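You operate a simulated robot arm through the tools that you are given. There is no shell and no other tool. Be economical: measure what you need, move in short steps, check, and stop when the job is done.

Carry out the task below with a simulated robot arm. There is one attempt and no reset: what you move stays moved.

TASK
Reset the tripped low conveyor, set 12 m/min and FWD, then zero its counter.

It is judged by the outcome, as a careful person would: the job done as asked, and still so three seconds after it is handed in. It fails if anything else is knocked over, pushed out of place, dropped, spilled or broken.

THE ROBOT
A 6-joint arm with a two-finger parallel gripper, fixed in place. Base frame: the origin is at the foot of the arm, x ahead of it, y to its left, z up. Lengths are in mm, angles in degrees, forces in N, time in s.
With the tool pointing down near the work surface it reaches from about 200 to 620 mm from the base axis. Its first joint turns from -66.0 to 66.0 degrees. Payload 2.7 kg.
Tool frame: the origin (TCP) lies between the finger pads and is the grasp point; the fingertips stand 23 mm ahead of it; z points along the fingers, y is the line along which they close. The gripper opens to 94 mm. The fingers are 38 mm wide and 10 mm thick; the gripper's body (54 by 96 mm) begins 39 mm behind the TCP.
Orientation is that of the tool frame in the base frame, as a unit quaternion [x, y, z, w]. With the fingers straight down and closing along the base's y, the tool's x points along the base's -x, its y along +y and its z along -z.

THE INTERFACE
- The arm moves only by the tool nudge_tool. Its argument "moves" is a list of rows, each an object of numbers (a shift or turn left out is 0, a gripper value left out holds the last): "tx", "ty", "tz": the shift along the base's x, y, z in cm; "ax", "ay", "az": the turn, a rotation vector about the base's x, y, z in degrees; "jaw": the finger opening in cm, from 0 to 9.4. In form: [{"tx": .., "ty": .., "tz": .., "ax": .., "ay": .., "az": .., "jaw": ..}, ...]. A call has 1 to 8 rows; each row shifts and turns the commanded pose from where the row before left it. A row lasts 0.2 s, in which the tool goes at most 50 mm and 8.6 degrees; a call with a longer step from one row to the next is refused whole, and so is a gripper value outside its range. A pose out of reach is approached as far as the arm can. The call stops where the force on the tool passes 70 N (or 10 N more than at its start, if that is more) or the arm is blocked; 0.2 s more then pass. The fingers move at their own pace (about 45 mm/s each) and stop on an object; they squeeze with about 21 N. The grip force told is the motor's: it shows also when the fingers shut on nothing. Time passes only in rows, and 0.2 s behind the last, so rows that do not move let the fingers close. It gives the time, the measured TCP pose, the force on the tool (base axes), the opening and the grip force at its end, in the units of the frame above (readings bear some noise).
- Cameras (640 x 400 px; columns grow to the right, rows downward): "scene" is fixed at [61, -426.3, 1437.5]; the picture's right is [0.86, -0.50, 0.00], its down [-0.11, -0.18, -0.98] and it looks along [0.49, 0.84, -0.21] (base axes); focal length 353 px, centre (320, 200). "wrist" rides on the gripper at [-39, 0, -44] in the tool frame; the picture's right is [0.00, -1.00, 0.00], its down [0.97, 0.00, -0.24] and it looks along [0.24, 0.00, 0.97] (tool axes); focal length 218 px, centre (320, 200).
- get_image(camera): a new picture of that camera. No time passes.
- probe_pixels(camera, pixels): for up to 12 pixels [column, row] of the newest picture of that camera ("zoom" is the newest enlarged one), the place [x, y, z] in the base frame of the surface seen there, good to about 2 mm, but the place of the scene camera against the robot may be out by one fixed shift of up to 12 mm in any direction. No time passes.
- enlarge(camera, box): a new picture of the part [left, top, right, bottom] of that camera's present view, enlarged. No time passes.
- job_done(): hands the job in; it is judged then, once.

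Work in short steps. Measure before you move; look again where a grasp or a placing could have gone wrong, and mend it. You have 80 turns and 54 pictures in all, the two below and enlarged ones among them. Open the gripper and draw the arm clear of the work before you hand the job in, unless the task says otherwise; then end with one line.

The tools are called after ">>>" as name(argument=value, ...) on one line, values as JSON. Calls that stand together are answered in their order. nudge_tool: Moves the arm, as the interface text tells. Its arguments: {"type":"object","properties":{"moves":{"type":"array"}},"required":["moves"]} The other tools are called the same way: get_image (camera) takes a picture; probe_pixels (camera, pixels) gives the place of the surface under pixels of a picture; enlarge (camera, box) takes an enlarged picture of a part of a camera's view; job_done () hands the job in.

At the start:

```text
time: 0.0
ee_pos: [291.8, 27.9, 1325.3]
tool_rot: [0.0, 1.0, 0.0, -0.001]
contact_force: [-0.8, 0.1, -0.3]
finger_gap: 94.1
finger_force: 0.1
```

scene: 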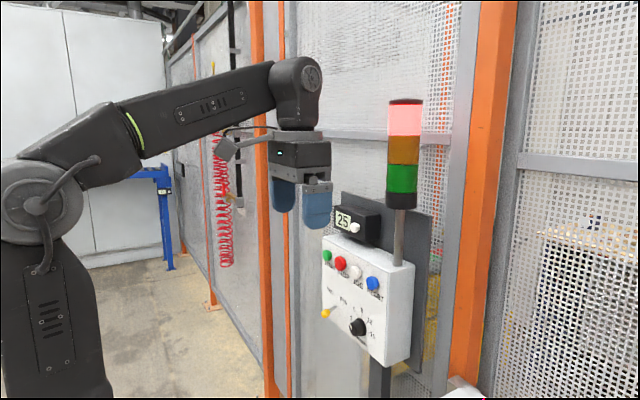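
wrist: 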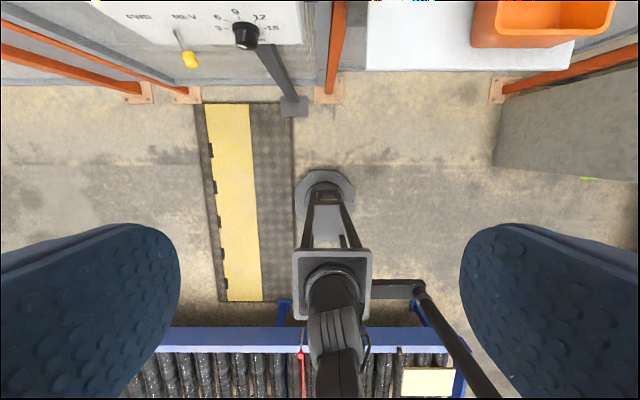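

The scene shows a panel with buttons (green, red, white, blue), a lever, a knob and a counter. I enlarge it to read the labels.

>>> enlarge(camera="scene", box=[310, 190, 430, 375])

>>> enlarge(camera="scene", box=[310, 235, 400, 291])

>>> enlarge(camera="scene", box=[310, 285, 400, 341])

```text
2.16 times, centred on (370, 282) of scene
```

zoom: 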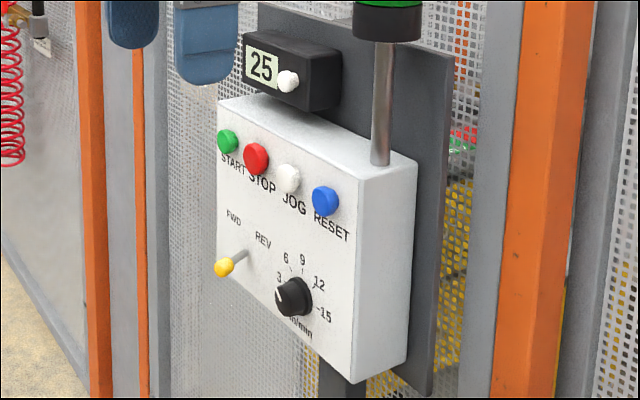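

```text
7.11 times, centred on (355, 263) of scene
```

zoom: 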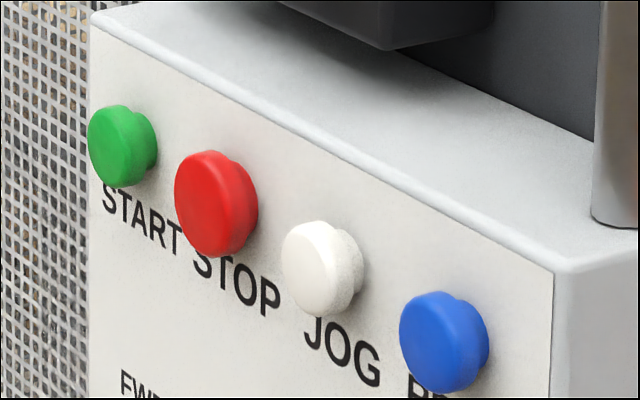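

```text
7.11 times, centred on (355, 313) of scene
```

zoom: 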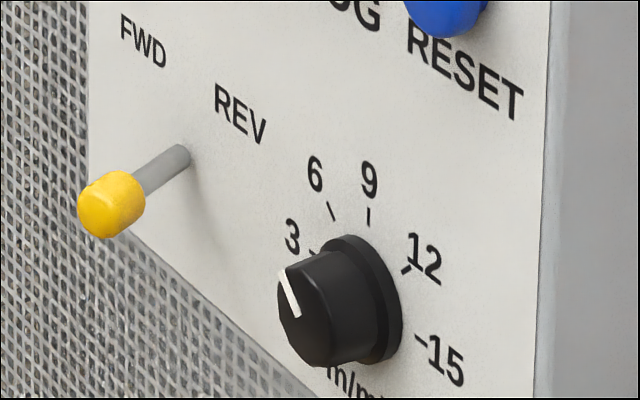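

The last zoom shows the lever (yellow tip at 110,203), its pivot (180,155) and the knob (320,300). I probe these together with the buttons.

>>> probe_pixels(camera="zoom", pixels=[[110, 203], [178, 158], [320, 300], [288, 293], [368, 215], [332, 210], [406, 272], [418, 340], [312, 254], [142, 42], [240, 115], [380, 330]])

>>> probe_pixels(camera="scene", pixels=[[326, 256], [340, 263], [354, 271], [372, 283], [355, 227], [343, 219], [324, 243], [386, 270], [384, 360], [404, 190], [402, 250], [375, 232]])

>>> get_image(camera="wrist")

```text
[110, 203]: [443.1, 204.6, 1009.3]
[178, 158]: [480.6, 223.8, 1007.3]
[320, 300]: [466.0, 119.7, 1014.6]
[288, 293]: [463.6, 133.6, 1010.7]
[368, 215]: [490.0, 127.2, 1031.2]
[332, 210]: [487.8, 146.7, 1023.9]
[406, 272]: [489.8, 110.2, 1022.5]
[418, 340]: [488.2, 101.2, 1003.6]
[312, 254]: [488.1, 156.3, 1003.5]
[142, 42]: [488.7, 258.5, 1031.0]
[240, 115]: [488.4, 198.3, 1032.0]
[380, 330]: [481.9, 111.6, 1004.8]
```

```text
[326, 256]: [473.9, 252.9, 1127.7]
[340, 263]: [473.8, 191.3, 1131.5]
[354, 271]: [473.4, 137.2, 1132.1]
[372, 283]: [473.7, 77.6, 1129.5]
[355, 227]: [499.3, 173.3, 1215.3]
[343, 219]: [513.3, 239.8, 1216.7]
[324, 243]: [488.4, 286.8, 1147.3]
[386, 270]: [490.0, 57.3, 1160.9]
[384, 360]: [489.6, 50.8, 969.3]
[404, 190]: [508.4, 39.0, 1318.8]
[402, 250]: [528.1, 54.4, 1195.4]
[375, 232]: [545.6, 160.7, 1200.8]
```

```text
48 pictures are left
```

wrist: 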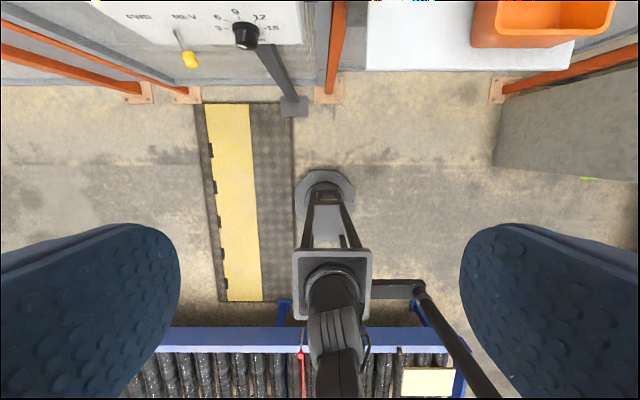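

The panel faces -x at x≈489, with RESET at about (474, 78, 1130). I swing the tool to point along +x while staying well back from the panel.

>>> nudge_tool(moves=[{"tx": 1, "tz": -0.8, "ay": -8.2, "jaw": 0}, {"tx": 1, "tz": -0.8, "ay": -8.2}, {"tx": 1, "tz": -0.8, "ay": -8.2}, {"tx": 1, "tz": -0.8, "ay": -8.2}, {"tx": 1, "tz": -0.8, "ay": -8.2}, {"tx": 1, "tz": -0.8, "ay": -8.2}, {"tx": 1, "tz": -0.8, "ay": -8.2}, {"tx": 1, "tz": -0.8, "ay": -8.2}])

```text
time: 1.8
ee_pos: [372.0, 29.0, 1259.7]
tool_rot: [-0.001, 0.84, 0.002, 0.542]
contact_force: [-0.2, 0.3, -0.1]
finger_gap: 0.0
finger_force: 21.1
```

The swing is going well, with 65.6° done. I finish it and move toward RESET's height.

>>> nudge_tool(moves=[{"tx": 0.8, "ty": 1, "tz": -2, "ay": -8.13}, {"tx": 0.8, "ty": 1, "tz": -2, "ay": -8.13}, {"tx": 0.8, "ty": 1, "tz": -2, "ay": -8.13}, {"ty": 1.0, "tz": -2}, {"ty": 0.9, "tz": -2}, {"tz": -2}, {}])

>>> get_image(camera="wrist")

>>> get_image(camera="scene")

```text
time: 3.4
ee_pos: [395.0, 83.6, 1174.6]
tool_rot: [0.011, 0.728, -0.012, 0.685]
contact_force: [1.0, -1.0, 1.5]
finger_gap: 0.0
finger_force: 21.2
out of reach, approached as far as the arm can: row 1, 2
```

```text
47 pictures are left
```

wrist: 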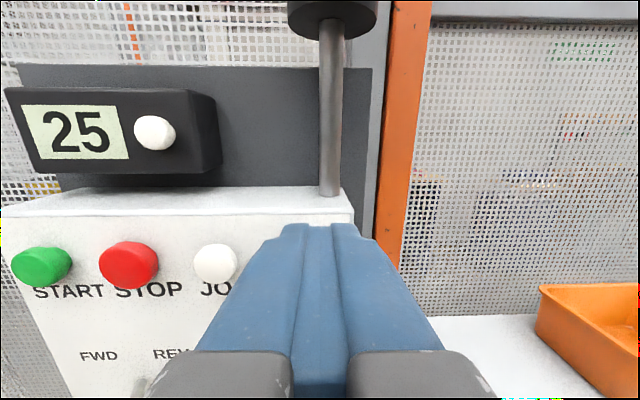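

```text
46 pictures are left
```

scene: 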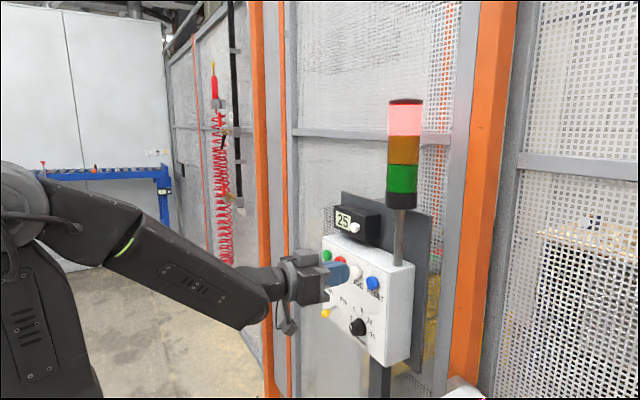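

The arm seems to be lagging its command at 1174.6, so I let it settle and read again.

>>> nudge_tool(moves=[{}, {}, {}])

```text
time: 4.2
ee_pos: [394.0, 82.3, 1175.5]
tool_rot: [0.011, 0.728, -0.012, 0.685]
contact_force: [0.2, -0.1, 0.9]
finger_gap: 0.2
finger_force: 20.7
```

It has settled at z=1175 with a slight tilt. I probe the wrist image to find the offset against the scene camera.

>>> get_image(camera="wrist")

>>> probe_pixels(camera="wrist", pixels=[[40, 266], [128, 265], [213, 263], [154, 132], [85, 132], [20, 240], [310, 212], [335, 130], [345, 20]])

```text
45 pictures are left
```

wrist: 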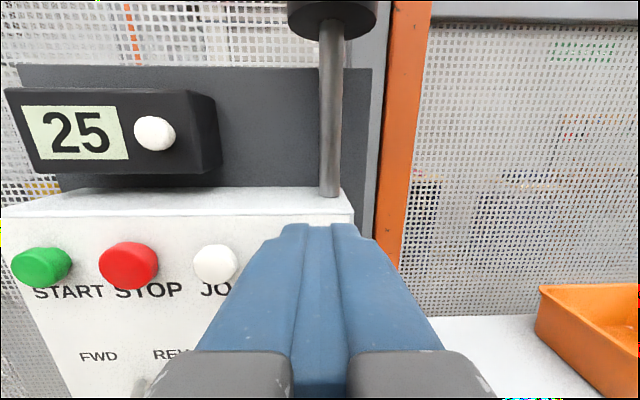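

```text
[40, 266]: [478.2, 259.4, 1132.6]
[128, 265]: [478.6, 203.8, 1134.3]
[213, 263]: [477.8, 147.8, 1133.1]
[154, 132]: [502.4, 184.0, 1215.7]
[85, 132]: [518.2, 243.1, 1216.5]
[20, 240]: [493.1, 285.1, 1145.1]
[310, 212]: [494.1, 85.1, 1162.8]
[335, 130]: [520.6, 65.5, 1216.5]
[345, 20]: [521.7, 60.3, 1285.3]
```

Against the wrist view, the scene is off by about (+4.5, +9, +1), so RESET is at about (478, 92, 1132). I square the tool and line up in front of it.

>>> nudge_tool(moves=[{"tx": 1, "ty": 0.4, "tz": -1.5, "az": 1.9}, {"tx": 1, "ty": 0.4, "tz": -1.5}, {"tx": 1, "ty": 0.2, "tz": -1.3, "ay": -3.4}, {}])

>>> get_image(camera="wrist")

>>> get_image(camera="scene")

```text
time: 5.2
ee_pos: [423.0, 102.5, 1134.3]
tool_rot: [0.002, 0.708, -0.004, 0.706]
contact_force: [-0.2, -0.2, -0.6]
finger_gap: 0.0
finger_force: 20.8
out of reach, approached as far as the arm can: row 1, 3
```

```text
44 pictures are left
```

wrist: 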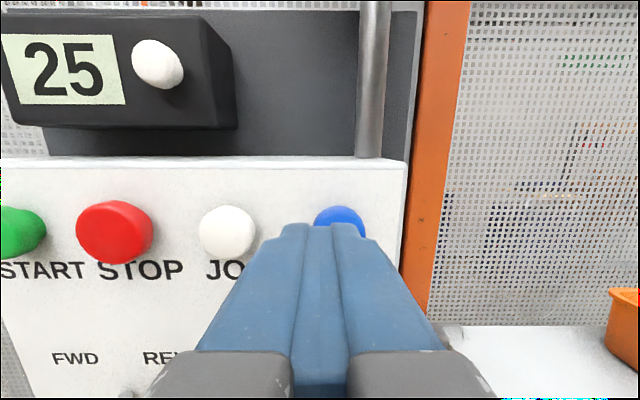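

```text
43 pictures are left
```

scene: 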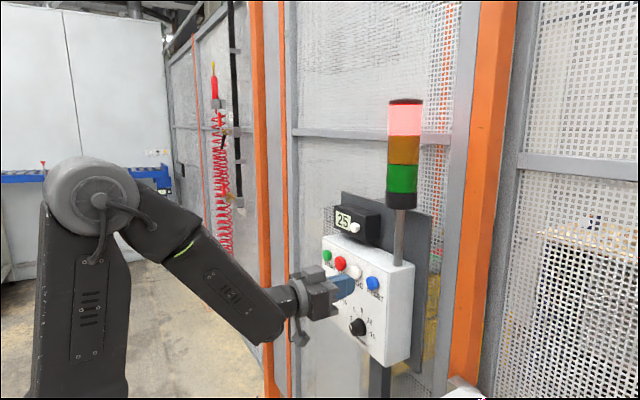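

The tool is square now. I probe the blue button at (339,215) and JOG to get the lateral target.

>>> probe_pixels(camera="wrist", pixels=[[339, 215], [318, 214], [362, 220], [227, 230], [113, 230], [157, 64]])

>>> nudge_tool(moves=[{"ty": -0.5}, {"ty": -0.5}, {}])

```text
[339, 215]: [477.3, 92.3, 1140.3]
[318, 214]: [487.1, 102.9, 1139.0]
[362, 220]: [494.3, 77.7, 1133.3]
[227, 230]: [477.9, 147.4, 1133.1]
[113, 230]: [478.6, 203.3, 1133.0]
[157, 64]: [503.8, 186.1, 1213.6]
```

```text
time: 6.0
ee_pos: [420.5, 103.4, 1134.3]
tool_rot: [0.0, 0.709, -0.003, 0.705]
contact_force: [-0.5, -0.2, 0.1]
finger_gap: 0.1
finger_force: 20.6
out of reach, approached as far as the arm can: row 1, 2
```

It looks like the arm is at its inner radius limit, so I move outward as I shift sideways, with the tip still short of the button.

>>> nudge_tool(moves=[{"tx": 0.8}, {"tx": 0.8}, {"ty": -0.6}, {"ty": -0.6}, {}])

```text
time: 7.2
ee_pos: [436.9, 106.0, 1137.8]
tool_rot: [0.001, 0.709, -0.003, 0.706]
contact_force: [0.8, -1.0, 0.0]
finger_gap: 0.0
finger_force: 21.2
out of reach, approached as far as the arm can: row 3, 4
```

The limit appears to be heading relative to arm azimuth, as before. A few degrees of yaw don't matter for a button press, so I yaw −4° and shift to y≈92.

>>> nudge_tool(moves=[{"az": -2, "ty": -0.3, "tz": -0.2}, {"az": -2, "ty": -0.4, "tz": -0.2}, {"ty": -0.4}, {"ty": -0.3}, {}])

>>> get_image(camera="wrist")

```text
time: 8.4
ee_pos: [436.7, 92.0, 1130.6]
tool_rot: [0.024, 0.707, -0.025, 0.706]
contact_force: [-0.4, 0.8, -0.7]
finger_gap: 0.0
finger_force: 20.4
```

```text
42 pictures are left
```

wrist: 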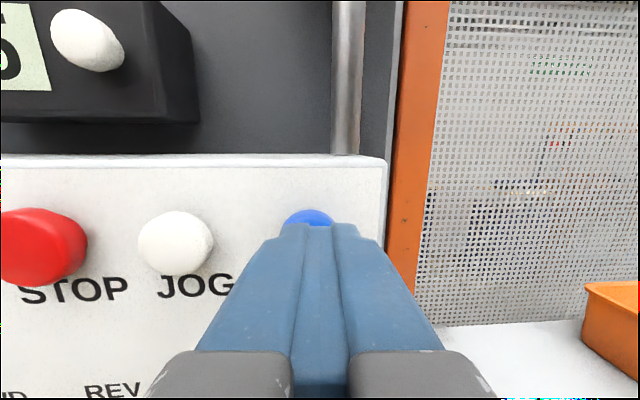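

Aligned at y=92, z=1131. I push forward slowly to press RESET.

>>> nudge_tool(moves=[{"tx": 0.7, "ty": 0.1}, {"tx": 0.7}, {"tx": 0.4}, {"tx": 0.3}, {"tx": 0.2}, {"tx": 0.2}])

>>> get_image(camera="scene")

```text
time: 9.8
ee_pos: [460.8, 92.1, 1131.2]
tool_rot: [0.023, 0.708, -0.026, 0.706]
contact_force: [-5.4, 0.0, 1.7]
finger_gap: 0.0
finger_force: 21.7
```

```text
41 pictures are left
```

scene: 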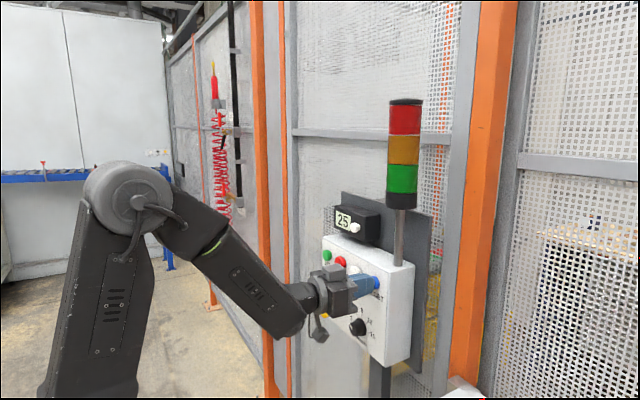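

The red lamp went dark, so the trip is reset. I back off and go down in front of the knob at a distance to view it.

>>> nudge_tool(moves=[{"tx": -1}, {"tx": -1, "ty": 1}, {"tx": -1, "ty": 1}, {"ty": 1, "tz": -2, "az": 2}, {"ty": 1, "tz": -2, "az": 2}, {"ty": 0.5, "tz": -2}, {"tz": -2}, {}])

>>> get_image(camera="wrist")

>>> get_image(camera="scene")

```text
time: 11.6
ee_pos: [432.6, 138.2, 1052.8]
tool_rot: [-0.003, 0.709, -0.006, 0.705]
contact_force: [0.1, 0.8, -0.6]
finger_gap: 0.0
finger_force: 21.2
```

```text
40 pictures are left
```

wrist: 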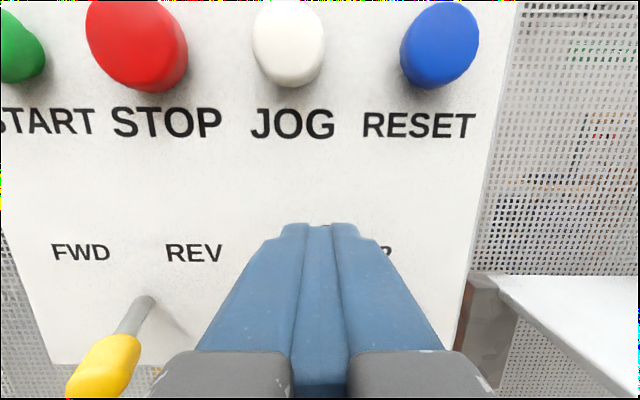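

```text
39 pictures are left
```

scene: 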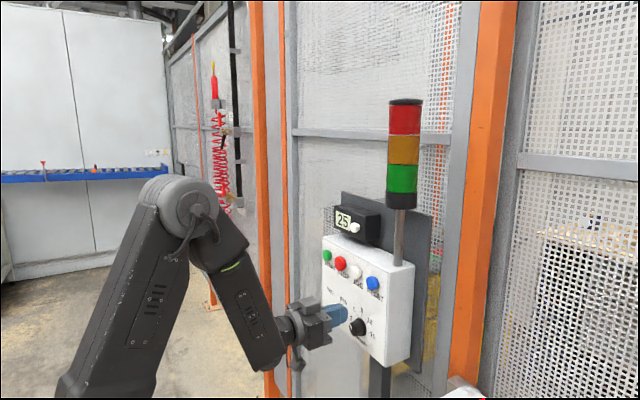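

Knob is hidden behind the closed fingers; I open them to look between, and probe the lever.

>>> probe_pixels(camera="wrist", pixels=[[100, 370], [148, 302], [130, 325], [80, 252], [193, 253], [110, 345]])

>>> nudge_tool(moves=[{"jaw": 7}, {}, {}, {}, {}])

>>> get_image(camera="wrist")

```text
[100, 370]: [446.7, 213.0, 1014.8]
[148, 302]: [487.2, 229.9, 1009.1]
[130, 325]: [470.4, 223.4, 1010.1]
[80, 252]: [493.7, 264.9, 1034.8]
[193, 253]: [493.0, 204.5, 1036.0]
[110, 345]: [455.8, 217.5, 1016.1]
```

```text
time: 12.8
ee_pos: [432.7, 138.0, 1051.7]
tool_rot: [-0.002, 0.709, -0.006, 0.705]
contact_force: [0.5, 0.9, -0.2]
finger_gap: 70.1
finger_force: 0.0
```

```text
38 pictures are left
```

wrist: 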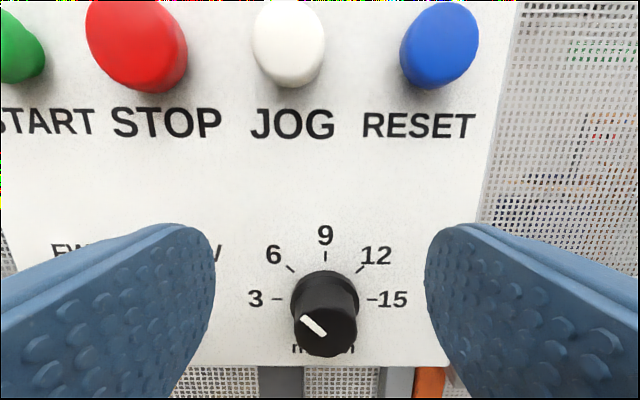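

Now the knob is visible at (325,315) with its pointer from (302,318) to (325,335). I probe the knob, pointer and ticks.

>>> enlarge(camera="wrist", box=[240, 220, 416, 330])

>>> probe_pixels(camera="wrist", pixels=[[304, 319], [324, 334], [297, 332], [354, 333], [326, 310], [326, 350], [278, 299], [291, 269], [325, 256], [360, 270], [371, 300], [326, 275]])

```text
3.64 times, centred on (328, 275) of wrist
```

zoom: 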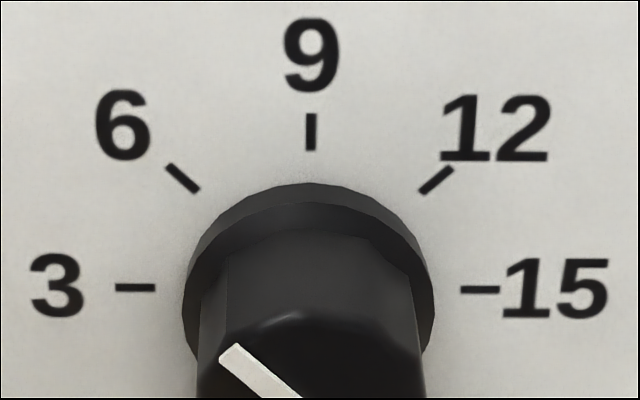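

```text
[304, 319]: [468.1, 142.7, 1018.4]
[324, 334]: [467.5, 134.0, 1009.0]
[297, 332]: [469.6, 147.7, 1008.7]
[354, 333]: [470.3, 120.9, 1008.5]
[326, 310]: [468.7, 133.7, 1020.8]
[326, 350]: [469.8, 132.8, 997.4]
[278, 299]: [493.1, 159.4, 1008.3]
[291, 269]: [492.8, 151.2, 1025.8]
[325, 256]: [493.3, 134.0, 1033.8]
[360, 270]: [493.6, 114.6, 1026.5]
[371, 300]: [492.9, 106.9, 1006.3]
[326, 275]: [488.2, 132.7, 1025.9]
```

The pointer is at 6 and the knob centre is about (y 133.5, z 1008), so 12 is 90° clockwise (+ax). I pre-roll the tool −45° while still standing off.

>>> nudge_tool(moves=[{"ax": -7.5, "jaw": 5}, {"ax": -7.5}, {"ax": -7.5}, {"ax": -7.5}, {"ax": -7.5}, {"ax": -7.5}, {}])

```text
time: 14.4
ee_pos: [431.5, 138.3, 1052.1]
tool_rot: [-0.272, 0.653, -0.273, 0.652]
contact_force: [-0.3, -0.1, -0.2]
finger_gap: 50.1
finger_force: 0.1
```

The roll is good. I move down onto the knob axis, still short of it.

>>> nudge_tool(moves=[{"tz": -1.5, "ty": -0.2}, {"tz": -1.5, "ty": -0.2}, {"tz": -1.4, "ty": -0.1}, {}])

>>> get_image(camera="wrist")

>>> enlarge(camera="scene", box=[270, 230, 430, 330])

```text
time: 15.4
ee_pos: [431.5, 132.0, 1007.5]
tool_rot: [-0.271, 0.654, -0.272, 0.652]
contact_force: [0.0, -0.1, 0.7]
finger_gap: 50.0
finger_force: 0.1
```

```text
36 pictures are left
```

wrist: 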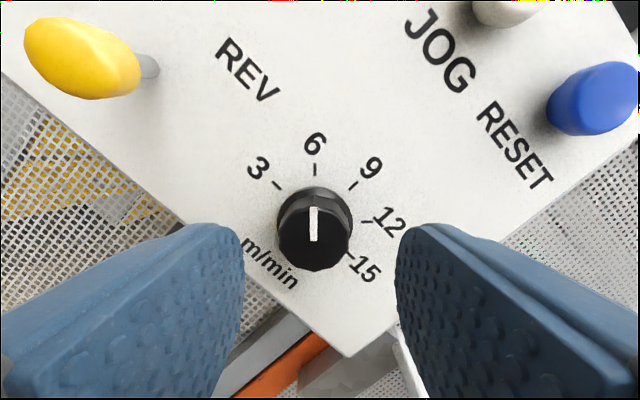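

```text
4.00 times, centred on (350, 280) of scene
```

zoom: 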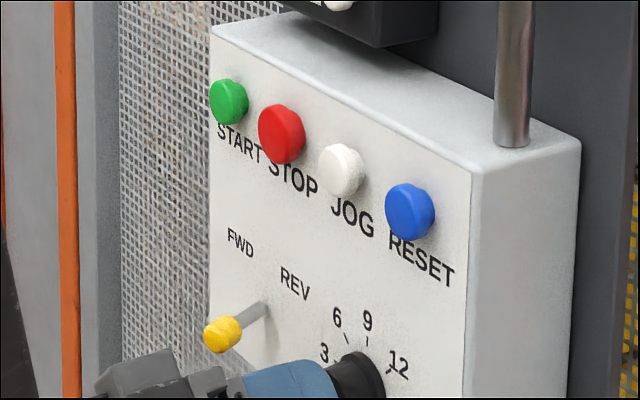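

The pointer lines up at 6 in the tool frame and the knob sits centred between the fingers. I advance 25 mm around it and close.

>>> nudge_tool(moves=[{"tx": 0.7, "ty": 0.1}, {"tx": 0.7}, {"tx": 0.6}, {"tx": 0.5}, {"jaw": 2}, {}, {}, {}])

>>> get_image(camera="wrist")

```text
time: 17.2
ee_pos: [455.7, 134.6, 1007.2]
tool_rot: [-0.273, 0.654, -0.27, 0.652]
contact_force: [5.5, 12.3, -13.2]
finger_gap: 31.9
finger_force: 45.4
```

```text
34 pictures are left
```

wrist: 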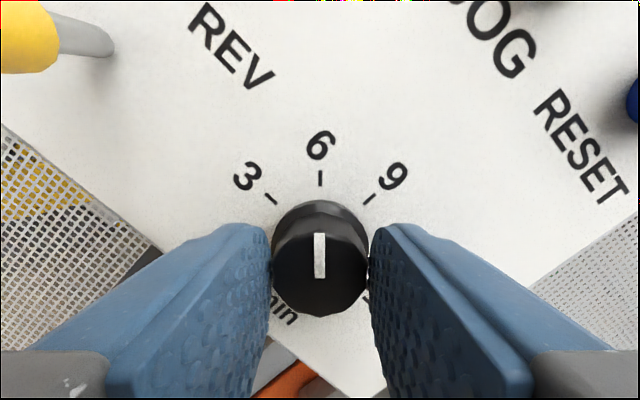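

The knob is gripped at 31.9 mm. I ease the side load slightly and turn +ax in steps.

>>> nudge_tool(moves=[{"ty": 0.07, "tz": -0.07}, {"ax": 7.5}, {"ax": 7.5}, {"ax": 7.5}, {"ax": 7.5}, {}])

>>> get_image(camera="wrist")

```text
time: 18.6
ee_pos: [456.4, 135.2, 1005.8]
tool_rot: [-0.093, 0.702, -0.092, 0.7]
contact_force: [-5.7, 11.0, -12.3]
finger_gap: 32.0
finger_force: 44.8
```

```text
33 pictures are left
```

wrist: 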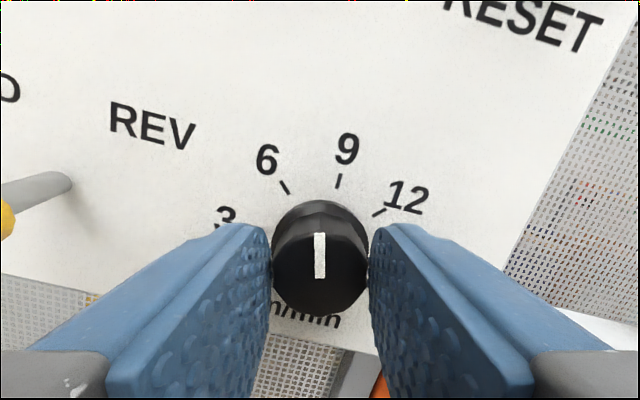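

The knob follows (pointer still aligned with the tool, 30° done). I turn the remaining 60°.

>>> nudge_tool(moves=[{"ax": 7.5}, {"ax": 7.5}, {"ax": 7.5}, {"ax": 7.5}, {"ax": 7.5}, {"ax": 7.5}, {"ax": 7.5}, {"ax": 7.5}])

>>> get_image(camera="wrist")

```text
time: 19.4
ee_pos: [458.6, 136.1, 1013.7]
tool_rot: [0.007, 0.719, -0.025, 0.694]
contact_force: [-12.5, -8.8, 4.6]
finger_gap: 32.4
finger_force: 45.7
stopped in row 3: the force on the tool passed its limit (the readings are from after the stop); the commanded pose is now the measured one
out of reach, approached as far as the arm can: row 2, 3
```

```text
32 pictures are left
```

wrist: 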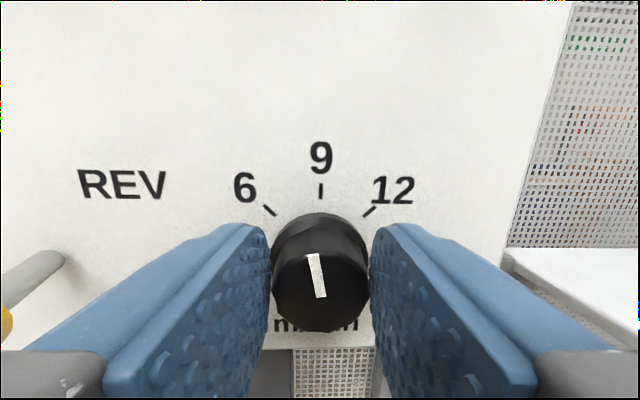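

I hit the joint limit near roll 0 with the pointer just short of 9. I release, back off, roll −60°, and regrip for the rest.

>>> nudge_tool(moves=[{"jaw": 5}, {}, {}, {"tx": -0.9}, {"tx": -0.9}, {"tx": -0.9}, {"ax": -7.5}, {"ax": -7.5}])

>>> nudge_tool(moves=[{"ax": -7.5}, {"ax": -7.5}, {"ax": -7.5}, {"ax": -7.5}, {"ax": -7.5}, {"ax": -7.5}, {"ay": -2, "az": 2.6}, {}])

>>> get_image(camera="wrist")

```text
time: 21.2
ee_pos: [433.2, 138.7, 1011.1]
tool_rot: [-0.086, 0.711, -0.118, 0.688]
contact_force: [0.4, -0.7, -0.2]
finger_gap: 50.2
finger_force: 0.0
```

```text
time: 23.0
ee_pos: [432.3, 136.6, 1013.2]
tool_rot: [-0.349, 0.593, -0.373, 0.622]
contact_force: [0.0, 0.2, -1.4]
finger_gap: 49.9
finger_force: 0.0
```

```text
31 pictures are left
```

wrist: 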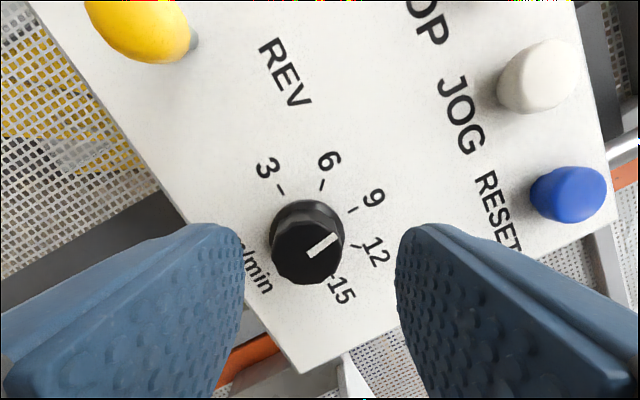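

Rolled to −60°. The knob sits slightly left and below centre, so I fix the 3° pitch and re-centre before gripping.

>>> nudge_tool(moves=[{"ay": 3, "ty": -0.2, "tz": -0.6}, {}])

>>> get_image(camera="wrist")

>>> probe_pixels(camera="wrist", pixels=[[308, 250], [278, 250], [338, 250], [308, 225], [308, 275]])

```text
time: 23.6
ee_pos: [432.1, 134.0, 1006.2]
tool_rot: [-0.36, 0.609, -0.362, 0.607]
contact_force: [-0.2, 0.1, 0.5]
finger_gap: 50.1
finger_force: 0.1
```

```text
30 pictures are left
```

wrist: 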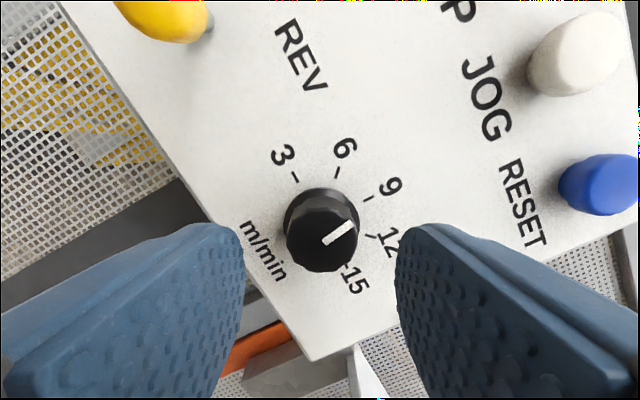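

```text
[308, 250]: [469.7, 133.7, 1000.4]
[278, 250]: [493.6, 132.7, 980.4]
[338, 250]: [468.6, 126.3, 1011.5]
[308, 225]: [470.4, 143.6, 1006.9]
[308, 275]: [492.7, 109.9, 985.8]
```

Well centred now, and the pointer reads about 9, so I need about 45° more. I advance, grip and turn.

>>> nudge_tool(moves=[{"tx": 0.7}, {"tx": 0.7}, {"tx": 0.6}, {"tx": 0.4}, {"jaw": 2}, {}, {}, {}])

>>> nudge_tool(moves=[{"ax": 7.5}, {"ax": 7.5}, {"ax": 7.5}, {"ax": 7.5}, {"ax": 7.5}, {"ax": 7.5}, {}])

>>> get_image(camera="wrist")

```text
time: 25.4
ee_pos: [454.2, 134.8, 1007.8]
tool_rot: [-0.358, 0.609, -0.364, 0.608]
contact_force: [-4.7, -5.8, 8.0]
finger_gap: 31.5
finger_force: 44.8
```

```text
time: 27.0
ee_pos: [456.6, 135.9, 1007.3]
tool_rot: [-0.099, 0.702, -0.101, 0.698]
contact_force: [-1.9, -7.1, 11.3]
finger_gap: 31.4
finger_force: 44.4
```

```text
29 pictures are left
```

wrist: 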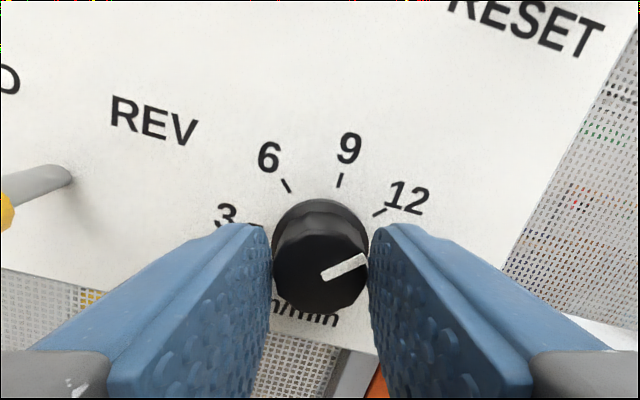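

Pointer now appears near 12. I release, back off, and measure.

>>> nudge_tool(moves=[{"jaw": 5}, {}, {}, {"tx": -0.9}, {"tx": -0.9}, {"tx": -0.9}, {"tz": 1.5}, {"tz": 1.5}])

>>> get_image(camera="wrist")

>>> enlarge(camera="wrist", box=[230, 200, 420, 320])

```text
time: 28.8
ee_pos: [428.5, 135.5, 1035.8]
tool_rot: [-0.1, 0.702, -0.102, 0.698]
contact_force: [-0.3, -0.2, 0.2]
finger_gap: 50.0
finger_force: 0.0
```

```text
28 pictures are left
```

wrist: 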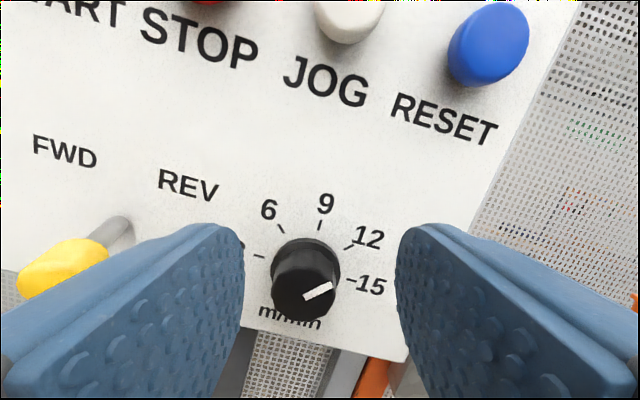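

```text
3.33 times, centred on (325, 260) of wrist
```

zoom: 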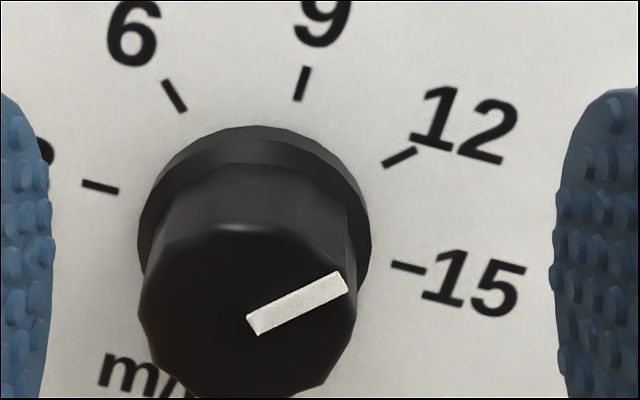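

The pointer is parallel to the 12 tick, so the speed is set. Next is the lever: I close the fingers and move to y≈182, beside the lever on its REV side.

>>> nudge_tool(moves=[{"jaw": 0}, {}, {"ty": 1.5}, {"ty": 1.5}, {"ty": 1.4, "ax": 7}, {"ax": 7}, {}])

>>> get_image(camera="wrist")

```text
time: 30.4
ee_pos: [429.8, 179.0, 1036.7]
tool_rot: [-0.012, 0.709, -0.015, 0.705]
contact_force: [0.3, -0.1, 0.3]
finger_gap: 0.0
finger_force: 21.4
```

```text
26 pictures are left
```

wrist: 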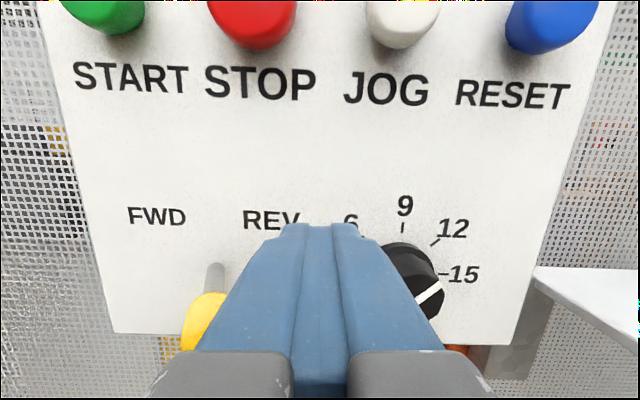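

Fingers sit between the lever (yellow tip at 205,320) and the knob. I lower to z≈1010, go in a bit, then sweep toward +y.

>>> nudge_tool(moves=[{"tz": -1.4}, {"tz": -1.3, "tx": 0.7}, {"tx": 0.8}, {"ty": 0.8}, {"ty": 0.8}, {"ty": 0.8}, {"ty": 0.8}, {}])

>>> enlarge(camera="scene", box=[270, 230, 430, 330])

>>> get_image(camera="wrist")

```text
time: 32.2
ee_pos: [442.8, 212.3, 1009.3]
tool_rot: [-0.016, 0.71, -0.015, 0.704]
contact_force: [-20.3, -5.0, 1.3]
finger_gap: 0.0
finger_force: 21.3
```

```text
4.00 times, centred on (350, 280) of scene
```

zoom: 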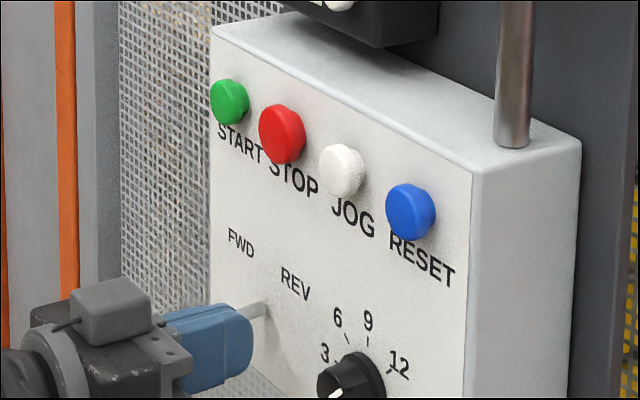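

```text
24 pictures are left
```

wrist: 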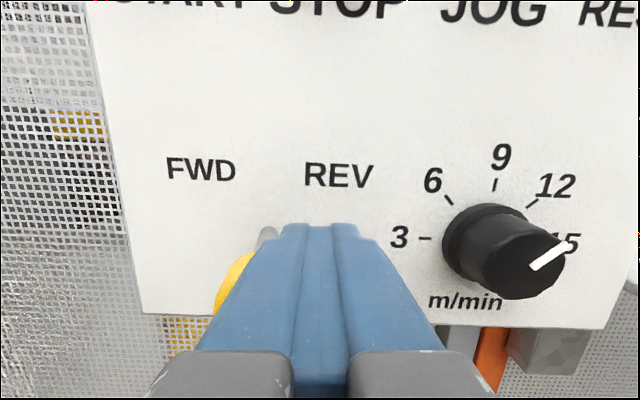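

The lever is being carried and is now about upright. I ease back slightly in x and continue toward FWD.

>>> nudge_tool(moves=[{"tx": -0.3, "ty": 0.4}, {"ty": 0.6}, {"ty": 0.6}, {"ty": 0.6}, {}])

>>> get_image(camera="wrist")

>>> enlarge(camera="scene", box=[270, 230, 430, 330])

```text
time: 33.4
ee_pos: [441.4, 231.2, 1007.9]
tool_rot: [-0.012, 0.709, -0.018, 0.705]
contact_force: [-4.4, -20.9, 3.8]
finger_gap: 0.0
finger_force: 21.2
```

```text
23 pictures are left
```

wrist: 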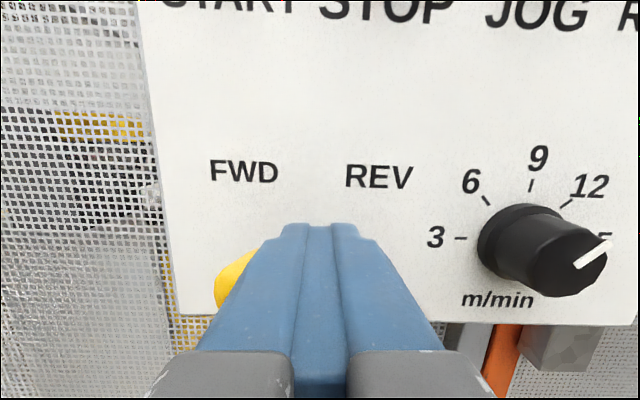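

```text
4.00 times, centred on (350, 280) of scene
```

zoom: 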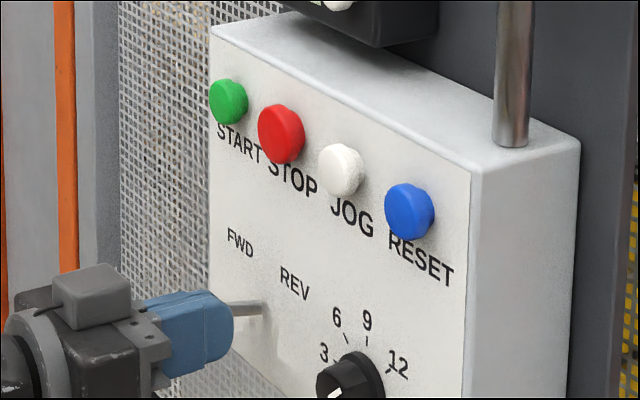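

There's −21 N in y, so the lever is likely at its end stop. I back away and look.

>>> nudge_tool(moves=[{"ty": -1}, {"ty": -1, "tx": -0.5}, {"ty": -1, "tx": -0.5}, {"tz": 2}, {"tz": 2}, {}])

>>> get_image(camera="wrist")

>>> enlarge(camera="scene", box=[270, 230, 430, 330])

```text
time: 34.8
ee_pos: [431.2, 204.9, 1049.5]
tool_rot: [-0.015, 0.709, -0.015, 0.704]
contact_force: [0.8, 0.3, -0.4]
finger_gap: 0.0
finger_force: 20.5
```

```text
21 pictures are left
```

wrist: 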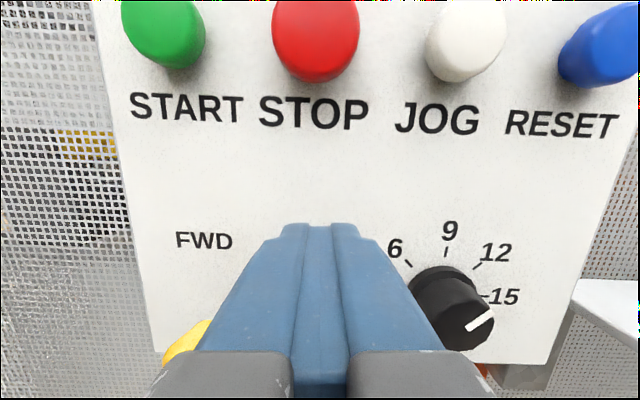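

```text
4.00 times, centred on (350, 280) of scene
```

zoom: 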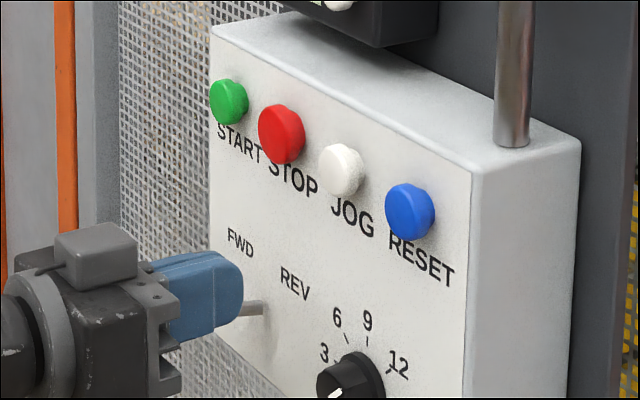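

I rise to the counter button at about (503, 185, 1215), which also frees the scene view of the lever.

>>> nudge_tool(moves=[{"tz": 2.5, "ty": -0.4}, {"tz": 2.5, "ty": -0.4}, {"tz": 2.5, "ty": -0.4}, {"tz": 2.5, "ty": -0.4}, {"tz": 2.5, "ty": -0.4}, {"tz": 2.5}, {"tz": 1.5}, {}])

>>> get_image(camera="wrist")

>>> enlarge(camera="scene", box=[290, 270, 410, 345])

```text
time: 36.6
ee_pos: [430.1, 183.3, 1214.1]
tool_rot: [-0.014, 0.709, -0.015, 0.705]
contact_force: [0.2, 0.2, -0.1]
finger_gap: 0.0
finger_force: 20.5
```

```text
19 pictures are left
```

wrist: 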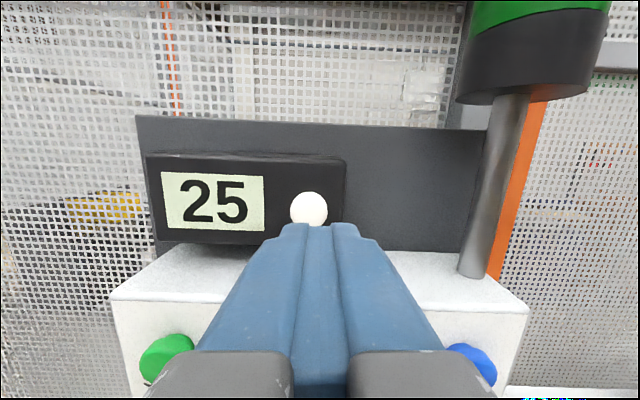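

```text
5.33 times, centred on (350, 308) of scene
```

zoom: 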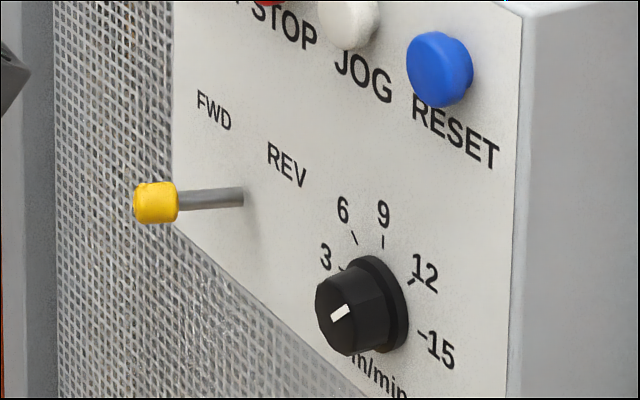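

The lever has moved. I probe its tip to confirm the side, plus the counter button at (309,208).

>>> probe_pixels(camera="zoom", pixels=[[150, 203], [165, 202], [200, 198], [235, 196]])

>>> probe_pixels(camera="wrist", pixels=[[309, 208], [293, 210], [326, 208], [309, 194], [220, 200]])

```text
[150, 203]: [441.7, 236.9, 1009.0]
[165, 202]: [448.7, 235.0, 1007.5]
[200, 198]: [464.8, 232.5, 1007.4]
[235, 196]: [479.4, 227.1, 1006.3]
```

```text
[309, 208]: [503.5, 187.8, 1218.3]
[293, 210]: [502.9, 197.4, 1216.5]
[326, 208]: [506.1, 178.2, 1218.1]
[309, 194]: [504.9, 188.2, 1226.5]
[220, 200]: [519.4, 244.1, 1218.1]
```

The lever tip now leans to FWD (about +20°, mirroring its start). I centre on the counter button and press it.

>>> nudge_tool(moves=[{"tx": 1.5, "ty": 0.4, "tz": 0.2}, {"tx": 1.5}, {"tx": 1.2}, {"tx": 0.6}, {"tx": 0.3}, {"tx": 0.3}, {"tx": 0.2}])

>>> get_image(camera="wrist")

```text
time: 38.2
ee_pos: [486.8, 187.4, 1215.7]
tool_rot: [-0.014, 0.71, -0.017, 0.704]
contact_force: [-6.0, 0.6, -1.5]
finger_gap: 0.1
finger_force: 21.5
```

```text
17 pictures are left
```

wrist: 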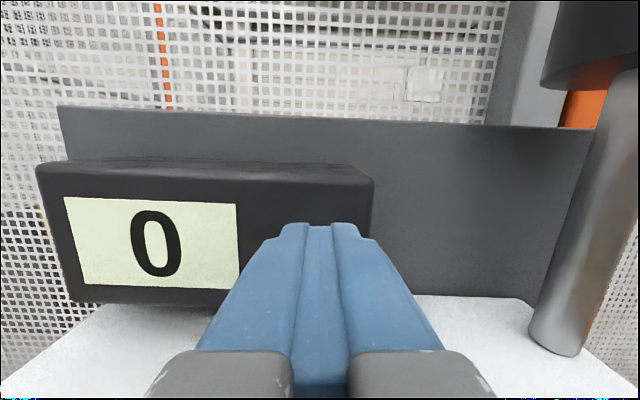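

The counter reads 0. I back off and check the whole panel once more, including the lever and lamp.

>>> nudge_tool(moves=[{"tx": -1.5}, {"tx": -1.5}, {"tx": -1.5}, {"tx": -1}, {"tz": -2, "ty": 0.5}, {"tz": -2, "ty": 0.5}, {"tz": -2, "ty": 0.5, "jaw": 5}, {"tz": -2, "ty": 0.5}])

>>> nudge_tool(moves=[{"tz": -2, "ty": 0.5}, {"tz": -2, "ty": 0.5}, {"tz": -2, "ty": 0.5}, {"tz": -1.5, "ty": 0.5}, {"jaw": 9.4}, {}, {}, {}])

>>> get_image(camera="wrist")

>>> get_image(camera="scene")

```text
time: 40.0
ee_pos: [431.2, 208.3, 1137.2]
tool_rot: [-0.013, 0.709, -0.015, 0.705]
contact_force: [-0.4, 0.3, 0.7]
finger_gap: 50.3
finger_force: 0.7
```

```text
time: 41.8
ee_pos: [431.0, 227.5, 1061.2]
tool_rot: [-0.013, 0.709, -0.015, 0.705]
contact_force: [0.6, -0.3, -0.2]
finger_gap: 94.0
finger_force: 0.1
```

```text
16 pictures are left
```

wrist: 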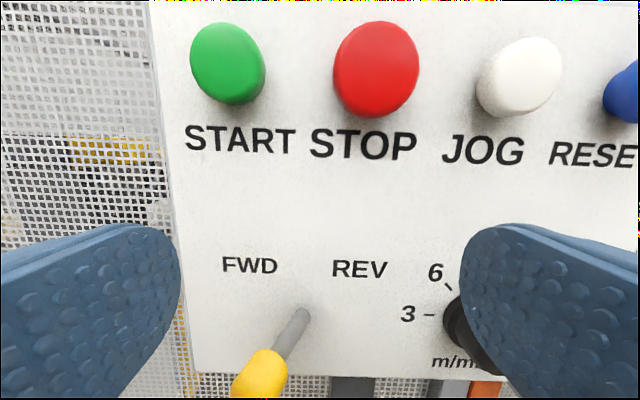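

```text
15 pictures are left
```

scene: 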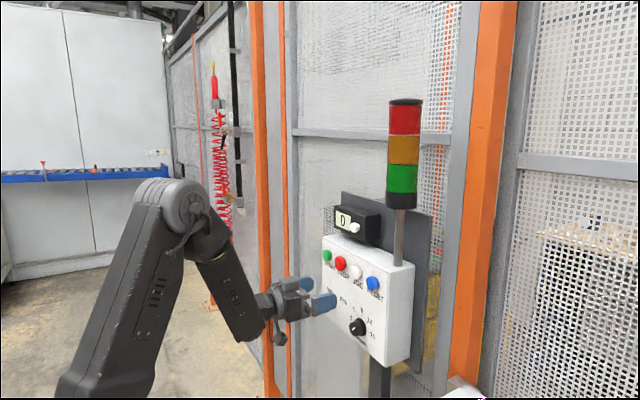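

>>> probe_pixels(camera="wrist", pixels=[[260, 372], [275, 355], [290, 335], [302, 314], [249, 266], [360, 269]])

```text
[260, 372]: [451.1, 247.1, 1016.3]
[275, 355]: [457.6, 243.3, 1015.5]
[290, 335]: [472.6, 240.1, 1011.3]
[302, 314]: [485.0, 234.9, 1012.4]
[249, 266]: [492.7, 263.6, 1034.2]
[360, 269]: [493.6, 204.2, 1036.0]
```

The lever holds at FWD (tip y≈248, pivot ≈233). The red lamp is off, the knob is at 12 and the counter shows 0. I draw the arm up and away with the gripper open.

>>> nudge_tool(moves=[{"tx": -1}, {"tx": -1, "tz": 1}, {"tx": -1, "tz": 1}, {"tz": 2}, {"tz": 2}, {"tz": 2}, {}])

>>> enlarge(camera="scene", box=[290, 190, 450, 350])

>>> get_image(camera="wrist")

```text
time: 43.4
ee_pos: [402.0, 226.8, 1141.9]
tool_rot: [-0.015, 0.709, -0.015, 0.705]
contact_force: [-0.1, 0.3, -0.3]
finger_gap: 93.8
finger_force: 0.2
```

```text
2.50 times, centred on (370, 270) of scene
```

zoom: 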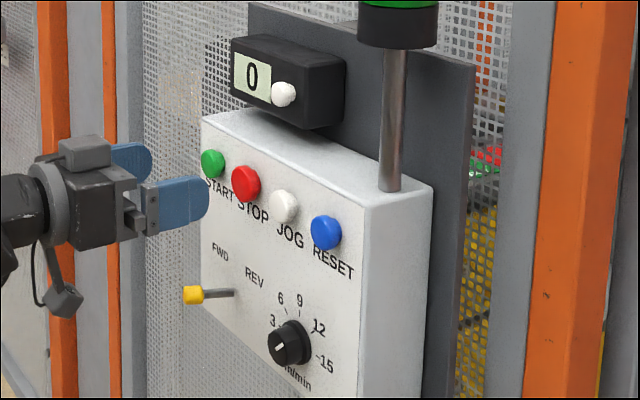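

```text
13 pictures are left
```

wrist: 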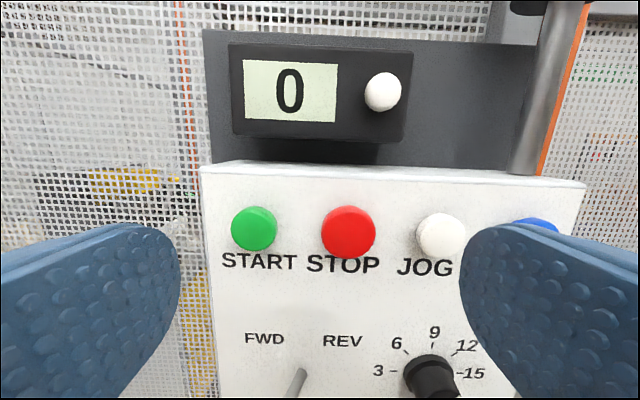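

Everything is as asked and the arm is clear of the panel, so I hand in.

>>> job_done()

```text
The job is handed in.
```

The conveyor is reset (red lamp off), its speed is set to 12 m/min, the lever is at FWD, and the counter reads 0.
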